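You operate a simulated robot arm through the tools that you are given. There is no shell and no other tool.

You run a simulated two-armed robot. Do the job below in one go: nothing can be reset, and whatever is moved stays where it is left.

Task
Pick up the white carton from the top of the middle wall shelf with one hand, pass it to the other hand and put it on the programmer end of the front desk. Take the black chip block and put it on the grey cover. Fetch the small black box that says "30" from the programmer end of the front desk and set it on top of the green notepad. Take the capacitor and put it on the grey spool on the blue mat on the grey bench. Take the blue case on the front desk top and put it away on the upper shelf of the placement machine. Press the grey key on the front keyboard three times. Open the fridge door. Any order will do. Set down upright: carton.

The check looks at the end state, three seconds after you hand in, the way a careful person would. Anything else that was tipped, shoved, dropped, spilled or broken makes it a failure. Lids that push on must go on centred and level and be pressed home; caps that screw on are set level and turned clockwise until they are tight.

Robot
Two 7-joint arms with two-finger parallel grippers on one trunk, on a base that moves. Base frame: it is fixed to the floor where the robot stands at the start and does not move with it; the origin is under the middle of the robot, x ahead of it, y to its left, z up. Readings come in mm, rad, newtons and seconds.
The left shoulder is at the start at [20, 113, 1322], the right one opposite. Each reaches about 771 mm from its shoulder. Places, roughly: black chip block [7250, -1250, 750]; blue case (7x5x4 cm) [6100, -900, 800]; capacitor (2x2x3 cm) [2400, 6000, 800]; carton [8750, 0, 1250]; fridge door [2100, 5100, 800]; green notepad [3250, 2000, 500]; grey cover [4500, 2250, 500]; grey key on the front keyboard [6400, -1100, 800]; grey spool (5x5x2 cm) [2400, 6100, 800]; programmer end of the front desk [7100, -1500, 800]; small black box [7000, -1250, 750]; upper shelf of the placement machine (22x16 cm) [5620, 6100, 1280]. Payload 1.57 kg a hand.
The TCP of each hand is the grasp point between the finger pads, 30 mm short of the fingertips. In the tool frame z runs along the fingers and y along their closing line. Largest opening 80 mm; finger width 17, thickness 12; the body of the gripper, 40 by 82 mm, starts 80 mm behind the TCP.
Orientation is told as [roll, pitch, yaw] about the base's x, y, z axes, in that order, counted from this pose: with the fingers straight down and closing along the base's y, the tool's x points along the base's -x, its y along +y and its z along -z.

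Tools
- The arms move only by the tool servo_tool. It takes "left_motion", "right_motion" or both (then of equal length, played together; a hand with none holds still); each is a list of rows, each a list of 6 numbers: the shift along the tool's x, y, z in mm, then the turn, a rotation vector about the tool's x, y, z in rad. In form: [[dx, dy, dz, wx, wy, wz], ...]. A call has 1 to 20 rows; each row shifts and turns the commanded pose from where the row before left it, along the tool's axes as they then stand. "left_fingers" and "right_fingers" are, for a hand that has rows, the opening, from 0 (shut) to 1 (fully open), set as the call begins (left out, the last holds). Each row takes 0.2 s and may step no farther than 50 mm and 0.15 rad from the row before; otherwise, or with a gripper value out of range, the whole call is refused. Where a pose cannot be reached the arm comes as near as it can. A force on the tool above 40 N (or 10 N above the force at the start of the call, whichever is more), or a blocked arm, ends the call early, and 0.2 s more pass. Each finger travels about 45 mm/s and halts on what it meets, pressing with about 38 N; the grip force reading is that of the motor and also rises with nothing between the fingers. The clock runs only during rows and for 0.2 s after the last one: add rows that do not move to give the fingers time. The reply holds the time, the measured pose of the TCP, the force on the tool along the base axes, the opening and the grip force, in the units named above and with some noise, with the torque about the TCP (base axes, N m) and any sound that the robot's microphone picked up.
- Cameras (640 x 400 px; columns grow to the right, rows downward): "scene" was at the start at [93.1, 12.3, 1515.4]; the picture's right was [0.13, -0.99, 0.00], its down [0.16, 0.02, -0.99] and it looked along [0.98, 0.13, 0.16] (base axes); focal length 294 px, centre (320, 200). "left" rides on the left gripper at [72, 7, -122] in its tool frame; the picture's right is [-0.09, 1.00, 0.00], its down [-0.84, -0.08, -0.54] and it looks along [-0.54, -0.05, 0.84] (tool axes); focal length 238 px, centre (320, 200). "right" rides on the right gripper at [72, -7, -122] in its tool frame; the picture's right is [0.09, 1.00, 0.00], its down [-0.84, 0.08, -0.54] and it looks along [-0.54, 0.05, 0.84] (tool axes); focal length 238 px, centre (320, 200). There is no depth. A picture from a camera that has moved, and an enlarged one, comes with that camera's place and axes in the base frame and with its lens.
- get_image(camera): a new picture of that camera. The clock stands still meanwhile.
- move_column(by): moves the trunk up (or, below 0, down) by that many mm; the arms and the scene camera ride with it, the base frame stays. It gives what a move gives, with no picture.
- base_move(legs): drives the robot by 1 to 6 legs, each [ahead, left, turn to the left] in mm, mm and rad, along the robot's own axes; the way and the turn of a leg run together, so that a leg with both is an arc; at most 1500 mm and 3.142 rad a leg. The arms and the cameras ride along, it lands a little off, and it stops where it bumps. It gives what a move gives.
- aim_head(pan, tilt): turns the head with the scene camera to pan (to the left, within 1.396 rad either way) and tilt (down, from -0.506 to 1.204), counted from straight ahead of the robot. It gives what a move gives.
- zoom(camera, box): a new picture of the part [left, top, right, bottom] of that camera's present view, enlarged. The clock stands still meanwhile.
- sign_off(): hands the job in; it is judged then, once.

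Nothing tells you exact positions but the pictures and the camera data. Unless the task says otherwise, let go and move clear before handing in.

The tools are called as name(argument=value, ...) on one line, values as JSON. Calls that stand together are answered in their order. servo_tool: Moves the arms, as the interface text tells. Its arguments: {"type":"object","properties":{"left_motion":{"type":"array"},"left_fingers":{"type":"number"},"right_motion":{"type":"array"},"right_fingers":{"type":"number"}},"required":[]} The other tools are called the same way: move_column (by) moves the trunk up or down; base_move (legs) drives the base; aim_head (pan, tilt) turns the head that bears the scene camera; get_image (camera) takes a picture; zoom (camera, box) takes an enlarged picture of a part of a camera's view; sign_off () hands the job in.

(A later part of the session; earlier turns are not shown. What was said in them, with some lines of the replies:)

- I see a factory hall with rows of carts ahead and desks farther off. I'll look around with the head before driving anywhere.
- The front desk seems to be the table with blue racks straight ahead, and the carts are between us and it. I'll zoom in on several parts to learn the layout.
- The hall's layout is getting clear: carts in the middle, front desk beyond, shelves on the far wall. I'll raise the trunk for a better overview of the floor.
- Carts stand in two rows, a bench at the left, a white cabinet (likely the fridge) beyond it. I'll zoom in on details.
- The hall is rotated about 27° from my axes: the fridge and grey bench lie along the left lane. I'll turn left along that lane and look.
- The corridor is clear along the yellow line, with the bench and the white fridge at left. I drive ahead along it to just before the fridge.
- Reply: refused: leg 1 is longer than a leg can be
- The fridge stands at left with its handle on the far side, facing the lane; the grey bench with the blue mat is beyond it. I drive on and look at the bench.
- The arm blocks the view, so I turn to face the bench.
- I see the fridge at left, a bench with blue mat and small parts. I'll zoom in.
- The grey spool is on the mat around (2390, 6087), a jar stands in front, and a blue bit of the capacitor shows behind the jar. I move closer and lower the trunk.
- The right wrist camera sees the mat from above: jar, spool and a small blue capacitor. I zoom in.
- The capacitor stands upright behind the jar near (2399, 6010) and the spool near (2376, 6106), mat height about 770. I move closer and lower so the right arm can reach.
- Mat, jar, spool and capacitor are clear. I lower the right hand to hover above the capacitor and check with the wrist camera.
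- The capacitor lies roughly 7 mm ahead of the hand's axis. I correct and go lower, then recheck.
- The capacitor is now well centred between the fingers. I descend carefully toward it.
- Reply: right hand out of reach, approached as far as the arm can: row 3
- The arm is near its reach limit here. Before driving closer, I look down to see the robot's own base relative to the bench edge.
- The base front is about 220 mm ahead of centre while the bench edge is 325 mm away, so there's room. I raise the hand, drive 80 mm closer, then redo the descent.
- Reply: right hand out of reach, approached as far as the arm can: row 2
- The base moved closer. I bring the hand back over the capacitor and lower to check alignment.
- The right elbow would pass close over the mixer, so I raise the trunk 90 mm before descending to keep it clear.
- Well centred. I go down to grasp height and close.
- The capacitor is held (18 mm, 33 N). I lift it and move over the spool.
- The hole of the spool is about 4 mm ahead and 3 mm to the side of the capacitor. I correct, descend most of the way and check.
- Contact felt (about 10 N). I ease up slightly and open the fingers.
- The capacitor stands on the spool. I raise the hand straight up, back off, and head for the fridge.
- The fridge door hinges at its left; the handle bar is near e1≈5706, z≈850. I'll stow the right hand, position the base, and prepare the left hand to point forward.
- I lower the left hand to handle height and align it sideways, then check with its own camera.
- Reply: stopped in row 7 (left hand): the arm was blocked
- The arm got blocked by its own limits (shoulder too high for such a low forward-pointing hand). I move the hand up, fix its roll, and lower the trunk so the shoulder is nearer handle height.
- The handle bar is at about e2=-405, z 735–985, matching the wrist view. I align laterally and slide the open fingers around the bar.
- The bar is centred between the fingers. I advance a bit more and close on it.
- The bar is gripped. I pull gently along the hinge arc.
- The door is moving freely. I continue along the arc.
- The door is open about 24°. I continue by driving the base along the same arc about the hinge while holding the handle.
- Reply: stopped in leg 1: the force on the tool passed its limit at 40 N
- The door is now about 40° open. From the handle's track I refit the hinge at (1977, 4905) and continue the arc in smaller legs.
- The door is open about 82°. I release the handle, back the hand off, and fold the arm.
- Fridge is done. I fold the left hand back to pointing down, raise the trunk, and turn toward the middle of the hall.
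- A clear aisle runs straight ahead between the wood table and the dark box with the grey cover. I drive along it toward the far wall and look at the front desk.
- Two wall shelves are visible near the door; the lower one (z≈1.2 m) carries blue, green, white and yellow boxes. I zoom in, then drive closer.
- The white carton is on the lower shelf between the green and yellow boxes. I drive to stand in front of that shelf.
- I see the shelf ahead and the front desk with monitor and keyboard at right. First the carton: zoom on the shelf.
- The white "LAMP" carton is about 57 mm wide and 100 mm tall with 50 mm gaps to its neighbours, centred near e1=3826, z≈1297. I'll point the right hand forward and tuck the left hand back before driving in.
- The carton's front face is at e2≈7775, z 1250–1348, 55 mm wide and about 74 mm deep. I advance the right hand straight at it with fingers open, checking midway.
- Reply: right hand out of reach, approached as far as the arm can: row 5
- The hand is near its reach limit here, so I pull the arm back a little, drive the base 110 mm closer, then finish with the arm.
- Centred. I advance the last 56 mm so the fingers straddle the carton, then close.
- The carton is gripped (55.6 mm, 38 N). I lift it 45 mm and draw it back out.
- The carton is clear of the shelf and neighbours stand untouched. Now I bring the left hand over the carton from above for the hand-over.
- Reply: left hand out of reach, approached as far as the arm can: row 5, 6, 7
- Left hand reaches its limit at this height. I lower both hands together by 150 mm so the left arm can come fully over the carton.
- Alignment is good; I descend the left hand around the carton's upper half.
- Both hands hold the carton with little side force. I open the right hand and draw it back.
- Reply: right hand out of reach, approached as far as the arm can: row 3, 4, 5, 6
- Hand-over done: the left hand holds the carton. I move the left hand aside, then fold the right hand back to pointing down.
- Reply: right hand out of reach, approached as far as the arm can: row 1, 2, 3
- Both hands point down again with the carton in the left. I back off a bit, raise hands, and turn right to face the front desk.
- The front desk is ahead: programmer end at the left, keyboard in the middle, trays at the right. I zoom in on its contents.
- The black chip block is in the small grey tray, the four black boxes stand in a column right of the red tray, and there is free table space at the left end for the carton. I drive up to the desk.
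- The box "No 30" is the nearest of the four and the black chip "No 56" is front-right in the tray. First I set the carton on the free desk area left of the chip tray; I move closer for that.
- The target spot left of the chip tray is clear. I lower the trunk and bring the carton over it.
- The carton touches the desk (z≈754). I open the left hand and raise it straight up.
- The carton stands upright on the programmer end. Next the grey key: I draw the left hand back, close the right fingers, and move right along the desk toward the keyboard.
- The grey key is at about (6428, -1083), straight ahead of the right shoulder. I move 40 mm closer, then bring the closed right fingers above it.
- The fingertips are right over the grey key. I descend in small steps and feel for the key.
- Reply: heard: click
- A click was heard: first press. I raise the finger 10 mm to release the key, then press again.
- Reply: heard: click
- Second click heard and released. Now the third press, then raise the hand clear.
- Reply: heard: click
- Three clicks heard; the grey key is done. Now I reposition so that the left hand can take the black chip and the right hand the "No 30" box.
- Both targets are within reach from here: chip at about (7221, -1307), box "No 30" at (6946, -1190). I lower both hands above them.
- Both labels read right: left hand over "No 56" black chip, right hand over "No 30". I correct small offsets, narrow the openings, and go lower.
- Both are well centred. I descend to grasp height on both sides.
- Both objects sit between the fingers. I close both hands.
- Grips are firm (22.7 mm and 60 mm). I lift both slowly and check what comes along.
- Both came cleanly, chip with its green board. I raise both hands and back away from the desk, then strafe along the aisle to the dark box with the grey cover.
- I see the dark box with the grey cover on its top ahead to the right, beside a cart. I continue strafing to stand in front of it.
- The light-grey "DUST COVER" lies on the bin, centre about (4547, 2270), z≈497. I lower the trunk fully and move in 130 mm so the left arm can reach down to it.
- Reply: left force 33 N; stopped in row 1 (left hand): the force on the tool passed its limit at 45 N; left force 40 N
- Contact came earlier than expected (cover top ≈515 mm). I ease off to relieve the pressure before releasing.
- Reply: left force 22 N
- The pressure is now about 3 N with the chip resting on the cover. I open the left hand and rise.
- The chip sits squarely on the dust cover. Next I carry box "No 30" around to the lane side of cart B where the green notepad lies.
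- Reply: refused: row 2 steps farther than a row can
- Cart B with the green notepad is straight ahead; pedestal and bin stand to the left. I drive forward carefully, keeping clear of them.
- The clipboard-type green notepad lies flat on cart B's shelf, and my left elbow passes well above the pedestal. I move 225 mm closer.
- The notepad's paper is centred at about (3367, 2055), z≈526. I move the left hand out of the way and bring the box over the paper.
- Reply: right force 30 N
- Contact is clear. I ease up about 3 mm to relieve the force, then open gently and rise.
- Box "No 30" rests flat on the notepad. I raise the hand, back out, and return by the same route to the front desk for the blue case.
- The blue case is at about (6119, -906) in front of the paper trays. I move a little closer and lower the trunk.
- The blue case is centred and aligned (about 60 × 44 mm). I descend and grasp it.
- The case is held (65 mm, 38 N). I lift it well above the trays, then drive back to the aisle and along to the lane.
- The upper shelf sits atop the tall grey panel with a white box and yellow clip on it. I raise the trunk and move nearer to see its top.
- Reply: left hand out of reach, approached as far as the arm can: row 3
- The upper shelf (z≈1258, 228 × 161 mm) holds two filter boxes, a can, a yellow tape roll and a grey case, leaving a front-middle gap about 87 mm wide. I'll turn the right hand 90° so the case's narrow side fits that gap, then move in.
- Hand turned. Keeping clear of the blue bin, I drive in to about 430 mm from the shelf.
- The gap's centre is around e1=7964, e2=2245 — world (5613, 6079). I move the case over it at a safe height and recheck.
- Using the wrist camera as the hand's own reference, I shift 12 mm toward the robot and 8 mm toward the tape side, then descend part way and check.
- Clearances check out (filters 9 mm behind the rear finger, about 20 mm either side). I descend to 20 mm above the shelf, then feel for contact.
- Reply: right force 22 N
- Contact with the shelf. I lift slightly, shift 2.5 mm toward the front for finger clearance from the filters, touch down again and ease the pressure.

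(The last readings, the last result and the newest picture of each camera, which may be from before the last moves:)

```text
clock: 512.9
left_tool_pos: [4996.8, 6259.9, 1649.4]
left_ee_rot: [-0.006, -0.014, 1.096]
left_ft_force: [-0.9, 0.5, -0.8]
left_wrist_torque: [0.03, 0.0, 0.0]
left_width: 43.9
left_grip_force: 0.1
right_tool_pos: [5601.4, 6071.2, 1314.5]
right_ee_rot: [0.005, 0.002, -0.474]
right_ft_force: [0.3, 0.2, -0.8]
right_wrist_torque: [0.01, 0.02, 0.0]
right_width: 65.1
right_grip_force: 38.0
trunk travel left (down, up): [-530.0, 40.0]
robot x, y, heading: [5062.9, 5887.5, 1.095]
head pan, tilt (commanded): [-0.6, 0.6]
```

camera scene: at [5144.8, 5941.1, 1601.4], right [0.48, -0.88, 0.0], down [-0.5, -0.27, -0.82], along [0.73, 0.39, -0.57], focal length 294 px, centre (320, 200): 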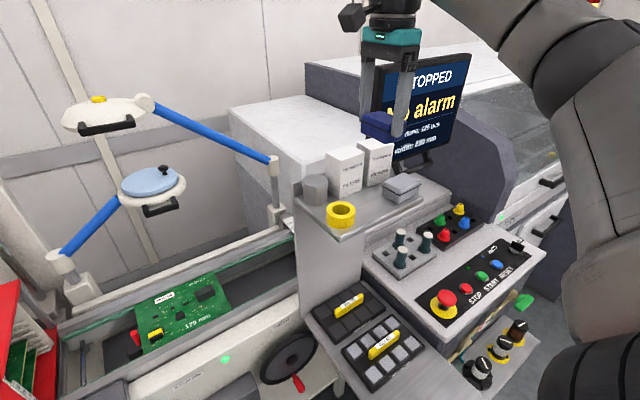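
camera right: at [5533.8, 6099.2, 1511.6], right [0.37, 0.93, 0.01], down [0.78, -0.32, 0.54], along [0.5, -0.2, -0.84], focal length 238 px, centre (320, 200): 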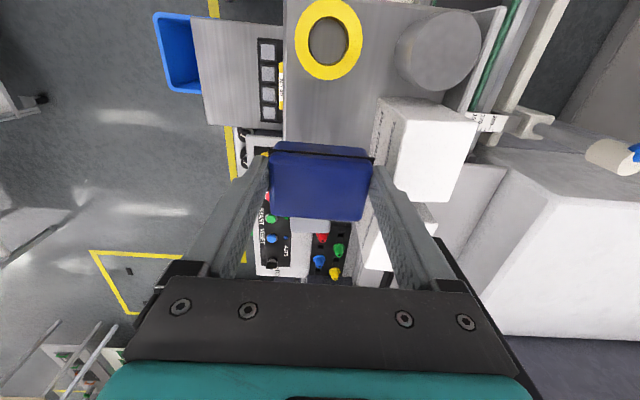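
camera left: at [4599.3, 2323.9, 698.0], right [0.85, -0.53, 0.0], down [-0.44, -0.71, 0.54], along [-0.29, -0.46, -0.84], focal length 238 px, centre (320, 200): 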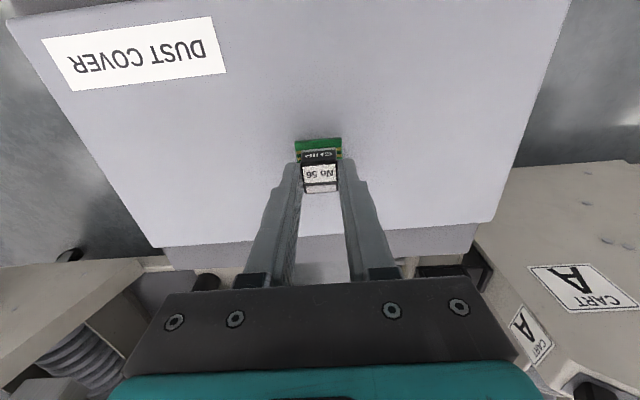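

servo_tool(right_motion=[[0, 0, 1, 0, 0, 0], [0, 0, 0, 0, 0, 0]])

servo_tool(right_motion=[[0, 0, 0.7, 0, 0, 0], [0, 0, 0, 0, 0, 0]])

get_image(camera="right")

```text
clock: 513.5
left_tool_pos: [4994.5, 6259.9, 1648.9]
left_ee_rot: [-0.006, -0.015, 1.097]
left_ft_force: [0.9, -0.5, 0.9]
left_wrist_torque: [-0.02, -0.01, 0.0]
left_width: 44.1
left_grip_force: 0.0
right_tool_pos: [5602.1, 6073.2, 1314.0]
right_ee_rot: [0.007, 0.002, -0.474]
right_ft_force: [1.1, -0.9, 5.8]
right_wrist_torque: [-0.19, -0.21, 0.02]
right_width: 65.2
right_grip_force: 37.8
trunk travel left (down, up): [-530.0, 40.0]
robot x, y, heading: [5063.1, 5887.3, 1.094]
head pan, tilt (commanded): [-0.6, 0.6]
```

```text
clock: 514.1
left_tool_pos: [4993.9, 6259.3, 1649.2]
left_ee_rot: [-0.004, -0.014, 1.097]
left_ft_force: [-0.2, 0.7, 0.4]
left_wrist_torque: [0.03, -0.03, 0.01]
left_width: 43.8
left_grip_force: 0.2
right_tool_pos: [5600.9, 6072.5, 1313.8]
right_ee_rot: [0.01, 0.002, -0.473]
right_ft_force: [3.8, 0.5, 16.6]
right_wrist_torque: [-0.52, -0.48, 0.14]
right_width: 65.0
right_grip_force: 39.1
trunk travel left (down, up): [-530.0, 40.0]
robot x, y, heading: [5063.3, 5890.5, 1.097]
head pan, tilt (commanded): [-0.6, 0.6]
```

```text
taken
camera right: at [5533.1, 6098.7, 1435.4], right [0.37, 0.93, 0.01], down [0.78, -0.32, 0.54], along [0.51, -0.2, -0.84], focal length 238 px, centre (320, 200)
```

right: 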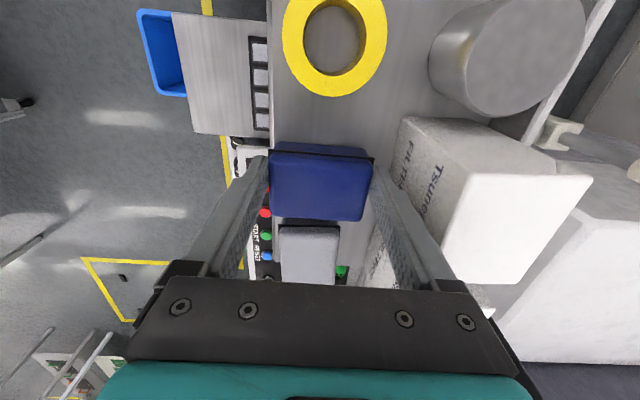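

servo_tool(right_motion=[[0, 0, -0.8, 0, 0, 0], [0, 0, 0, 0, 0, 0]])

servo_tool(right_motion=[[0, 0, 0, 0, 0, 0], [0, 0, 0, 0, 0, 0], [0, 0, 0, 0, 0, 0]], right_fingers=0.865)

zoom(camera="scene", box=[330, 150, 430, 240])

zoom(camera="right", box=[240, 60, 460, 280])

```text
clock: 514.7
left_tool_pos: [4995.2, 6259.6, 1649.1]
left_ee_rot: [-0.006, -0.015, 1.097]
left_ft_force: [0.1, 0.4, 0.1]
left_wrist_torque: [0.0, -0.03, 0.0]
left_width: 44.0
left_grip_force: 0.1
right_tool_pos: [5600.1, 6073.4, 1313.4]
right_ee_rot: [0.006, 0.001, -0.473]
right_ft_force: [4.3, 1.3, 13.5]
right_wrist_torque: [-0.18, -0.59, 0.07]
right_width: 65.2
right_grip_force: 37.6
trunk travel left (down, up): [-530.0, 40.0]
robot x, y, heading: [5061.7, 5884.1, 1.096]
head pan, tilt (commanded): [-0.6, 0.6]
```

```text
clock: 515.5
left_tool_pos: [4995.3, 6260.1, 1649.5]
left_ee_rot: [-0.005, -0.013, 1.098]
left_ft_force: [-0.7, 0.3, 0.1]
left_wrist_torque: [0.02, -0.01, -0.02]
left_width: 44.1
left_grip_force: 0.0
right_tool_pos: [5601.1, 6073.5, 1312.7]
right_ee_rot: [0.005, 0.004, -0.474]
right_ft_force: [-0.1, 0.0, 0.5]
right_wrist_torque: [0.0, 0.02, -0.02]
right_width: 69.4
right_grip_force: 0.0
trunk travel left (down, up): [-530.0, 40.0]
robot x, y, heading: [5061.3, 5891.9, 1.096]
head pan, tilt (commanded): [-0.6, 0.6]
```

```text
4.44 times, centred on (380, 195) of scene
camera zoom: at [5144.4, 5941.4, 1601.4], right [0.48, -0.88, 0.0], down [-0.5, -0.27, -0.83], along [0.73, 0.39, -0.56], focal length 1307 px, centre (53, 222)
```

zoom: 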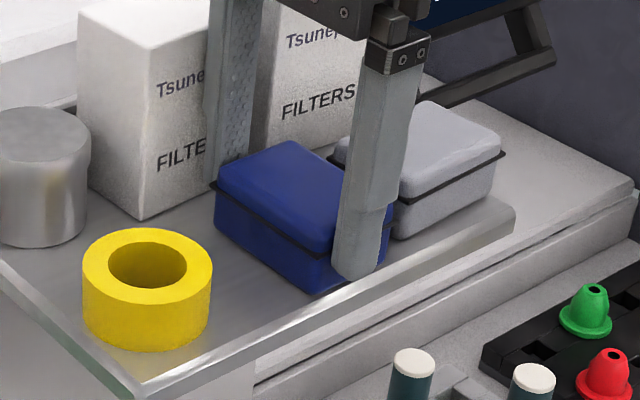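

```text
1.82 times, centred on (350, 170) of right
camera zoom: at [5533.4, 6099.0, 1434.7], right [0.37, 0.93, 0.0], down [0.78, -0.31, 0.54], along [0.5, -0.2, -0.84], focal length 433 px, centre (266, 254)
```

zoom: 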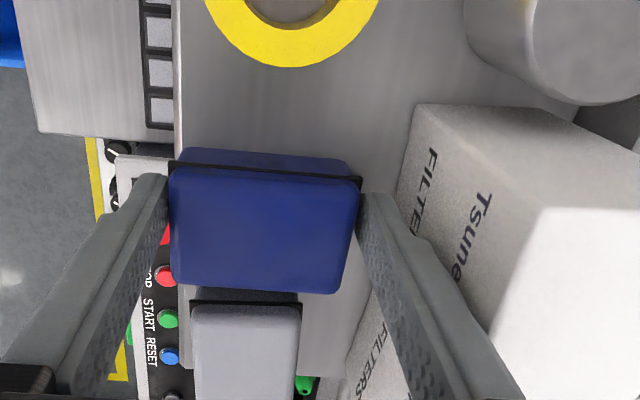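

The case is released and sits inside the shelf edge. I raise the hand straight up.

servo_tool(right_motion=[[0, 0, -8, 0, 0, 0], [0, 0, -12, 0, 0, 0], [0, 0, -20, 0, 0, 0], [0, 0, -30, 0, 0, 0], [0, 0, -40, 0, 0, 0], [0, 0, -40, 0, 0, 0], [0, 0, 0, 0, 0, 0]])

get_image(camera="right")

zoom(camera="scene", box=[280, 110, 460, 260])

```text
clock: 517.1
left_tool_pos: [4996.7, 6259.7, 1649.9]
left_ee_rot: [-0.005, -0.014, 1.098]
left_ft_force: [0.5, -1.7, 0.4]
left_wrist_torque: [-0.02, 0.0, 0.0]
left_width: 44.3
left_grip_force: 0.1
right_tool_pos: [5601.0, 6072.1, 1463.3]
right_ee_rot: [0.003, 0.004, -0.473]
right_ft_force: [-0.4, 0.5, 0.4]
right_wrist_torque: [-0.01, 0.02, 0.01]
right_width: 69.0
right_grip_force: 0.1
trunk travel left (down, up): [-530.0, 40.0]
robot x, y, heading: [5059.5, 5889.5, 1.096]
head pan, tilt (commanded): [-0.6, 0.6]
```

```text
taken
camera right: at [5534.5, 6098.1, 1585.3], right [0.37, 0.93, 0.0], down [0.78, -0.32, 0.54], along [0.5, -0.2, -0.84], focal length 238 px, centre (320, 200)
```

right: 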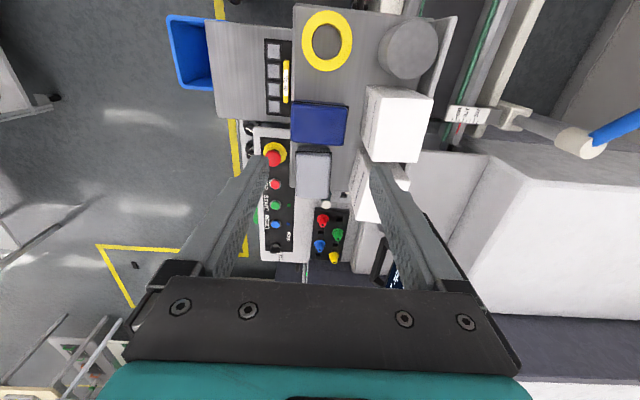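

```text
2.67 times, centred on (370, 185) of scene
camera zoom: at [5144.9, 5941.2, 1601.3], right [0.48, -0.88, 0.0], down [-0.5, -0.27, -0.82], along [0.73, 0.39, -0.57], focal length 784 px, centre (187, 240)
```

zoom: 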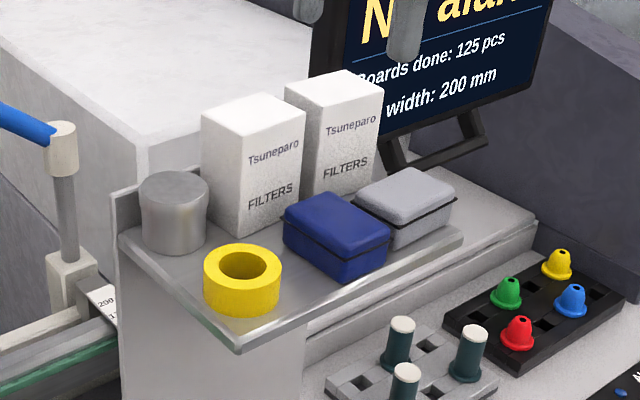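

The blue case stands on the upper shelf and its neighbours are untouched. I raise the hand further, back off, and take a last look at the earlier work.

servo_tool(right_motion=[[0, 0, -30, 0, 0, 0], [0, 0, -30, 0, 0, 0]])

base_move(legs=[[-480, 0, 0], [0, 900, 0], [0, 0, 1.6]])

aim_head(pan=0.2, tilt=0.35)

get_image(camera="scene")

```text
clock: 517.7
left_tool_pos: [4994.7, 6259.8, 1649.0]
left_ee_rot: [-0.007, -0.015, 1.096]
left_ft_force: [-0.2, -0.9, 1.0]
left_wrist_torque: [0.02, -0.03, 0.0]
left_width: 44.1
left_grip_force: 0.1
right_tool_pos: [5600.5, 6070.2, 1524.2]
right_ee_rot: [0.005, 0.001, -0.473]
right_ft_force: [-0.5, -0.8, -0.6]
right_wrist_torque: [0.04, -0.01, 0.01]
right_width: 69.4
right_grip_force: 0.0
trunk travel left (down, up): [-530.0, 40.0]
robot x, y, heading: [5060.2, 5889.0, 1.094]
head pan, tilt (commanded): [-0.6, 0.6]
```

```text
clock: 528.7
left_tool_pos: [3669.6, 5789.4, 1649.0]
left_ee_rot: [-0.006, -0.015, 2.694]
left_ft_force: [-0.8, 0.0, -0.2]
left_wrist_torque: [0.01, 0.01, -0.02]
left_width: 44.1
left_grip_force: 0.1
right_tool_pos: [3844.2, 6400.7, 1523.8]
right_ee_rot: [0.005, 0.002, 1.121]
right_ft_force: [0.9, 0.9, 0.4]
right_wrist_torque: [0.02, 0.05, -0.02]
right_width: 69.2
right_grip_force: 0.0
trunk travel left (down, up): [-530.0, 40.0]
robot x, y, heading: [4036.9, 5868.2, 2.689]
head pan, tilt (commanded): [-0.6, 0.6]
```

```text
clock: 529.8
left_tool_pos: [3669.5, 5790.5, 1649.1]
left_ee_rot: [-0.005, -0.014, 2.695]
left_ft_force: [-0.7, -1.1, -0.5]
left_wrist_torque: [-0.01, 0.01, 0.0]
left_width: 43.9
left_grip_force: 0.1
right_tool_pos: [3843.7, 6399.6, 1524.3]
right_ee_rot: [0.005, 0.001, 1.122]
right_ft_force: [0.5, 0.3, -0.2]
right_wrist_torque: [0.01, 0.01, -0.03]
right_width: 68.9
right_grip_force: 0.1
trunk travel left (down, up): [-530.0, 40.0]
robot x, y, heading: [4038.3, 5867.1, 2.69]
head pan, tilt (commanded): [0.201, 0.351]
```

```text
taken
camera scene: at [3938.9, 5896.1, 1624.1], right [0.25, 0.97, 0.0], down [0.33, -0.09, -0.94], along [-0.91, 0.23, -0.34], focal length 294 px, centre (320, 200)
```

scene: 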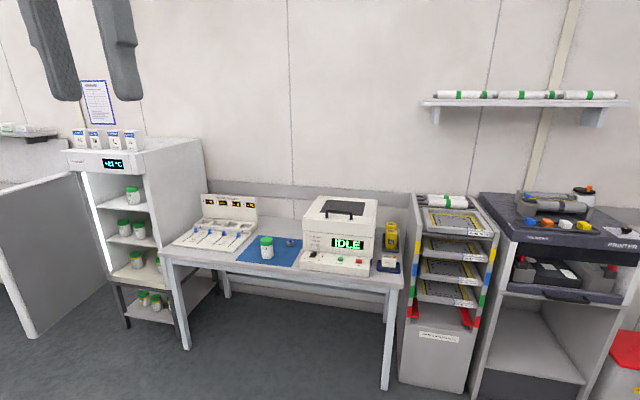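

zoom(camera="scene", box=[220, 215, 340, 290])

zoom(camera="scene", box=[0, 110, 220, 350])

```text
5.33 times, centred on (280, 252) of scene
camera zoom: at [3938.9, 5896.1, 1624.1], right [0.25, 0.97, 0.0], down [0.33, -0.09, -0.94], along [-0.91, 0.23, -0.34], focal length 1568 px, centre (533, -80)
```

zoom: 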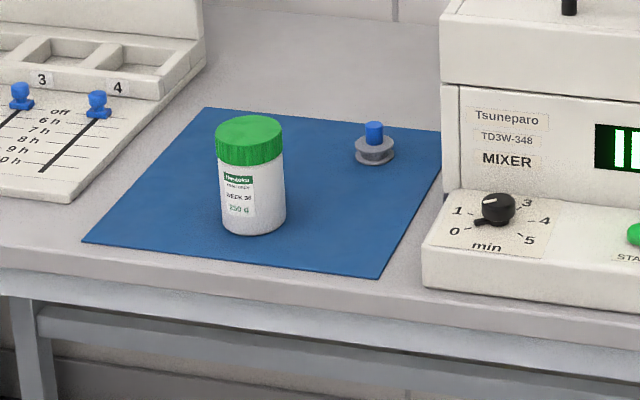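

```text
1.67 times, centred on (110, 230) of scene
camera zoom: at [3938.9, 5896.1, 1624.1], right [0.25, 0.97, 0.0], down [0.33, -0.09, -0.94], along [-0.91, 0.23, -0.34], focal length 490 px, centre (670, 150)
```

zoom: 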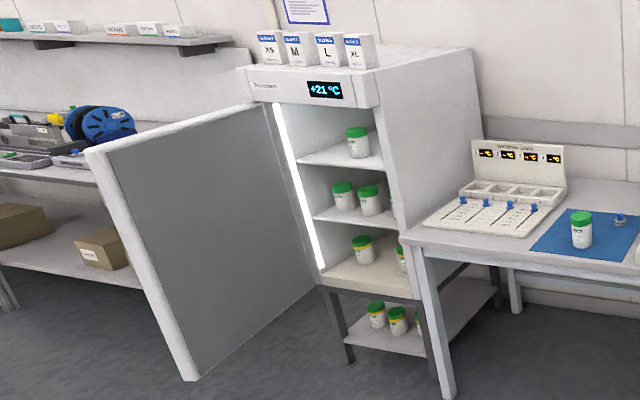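

Last look: the fridge door stands wide open and the capacitor is on the grey spool. The carton, chip, "No 30" box and blue case were each checked when I set them down, and the key clicked three times. Both hands are empty and clear, so I hand in.

sign_off()

```text
The job is handed in.
```

I've handed the job in. I saw each item in place when I set it down, but I don't have the check's verdict yet.

- **White carton:** I took the "LAMP" carton from the lower of the two wall shelves by the door, which matches the height you gave for the middle shelf. I passed it from the right hand to the left and stood it upright on the programmer end of the front desk.
- **Black chip block:** the "No 56" block, with its green board, sits on the grey dust cover on the bin. I pressed down on it with about 45 N by mistake before easing off. The chip and cover looked unmoved afterwards.
- **Small black box:** "No 30" lies flat on the green notepad on cart B.
- **Capacitor:** it stands on the grey spool on the blue mat. I looked again at the end and it was still there.
- **Blue case:** it is on the upper shelf of the placement machine, close to the front edge, in the gap between the tape roll and the grey case. The other items there were not disturbed.
- **Grey key:** I pressed it three times and heard three clicks.
- **Fridge door:** it is open about 80°, and was still open in my last view. The base hit the 40 N force limit once while swinging it; the door then moved freely.

I didn't look back at the carton, chip and box after leaving them. I saw nothing tipped, shoved or dropped along the way, and both hands were empty and clear when I signed off.
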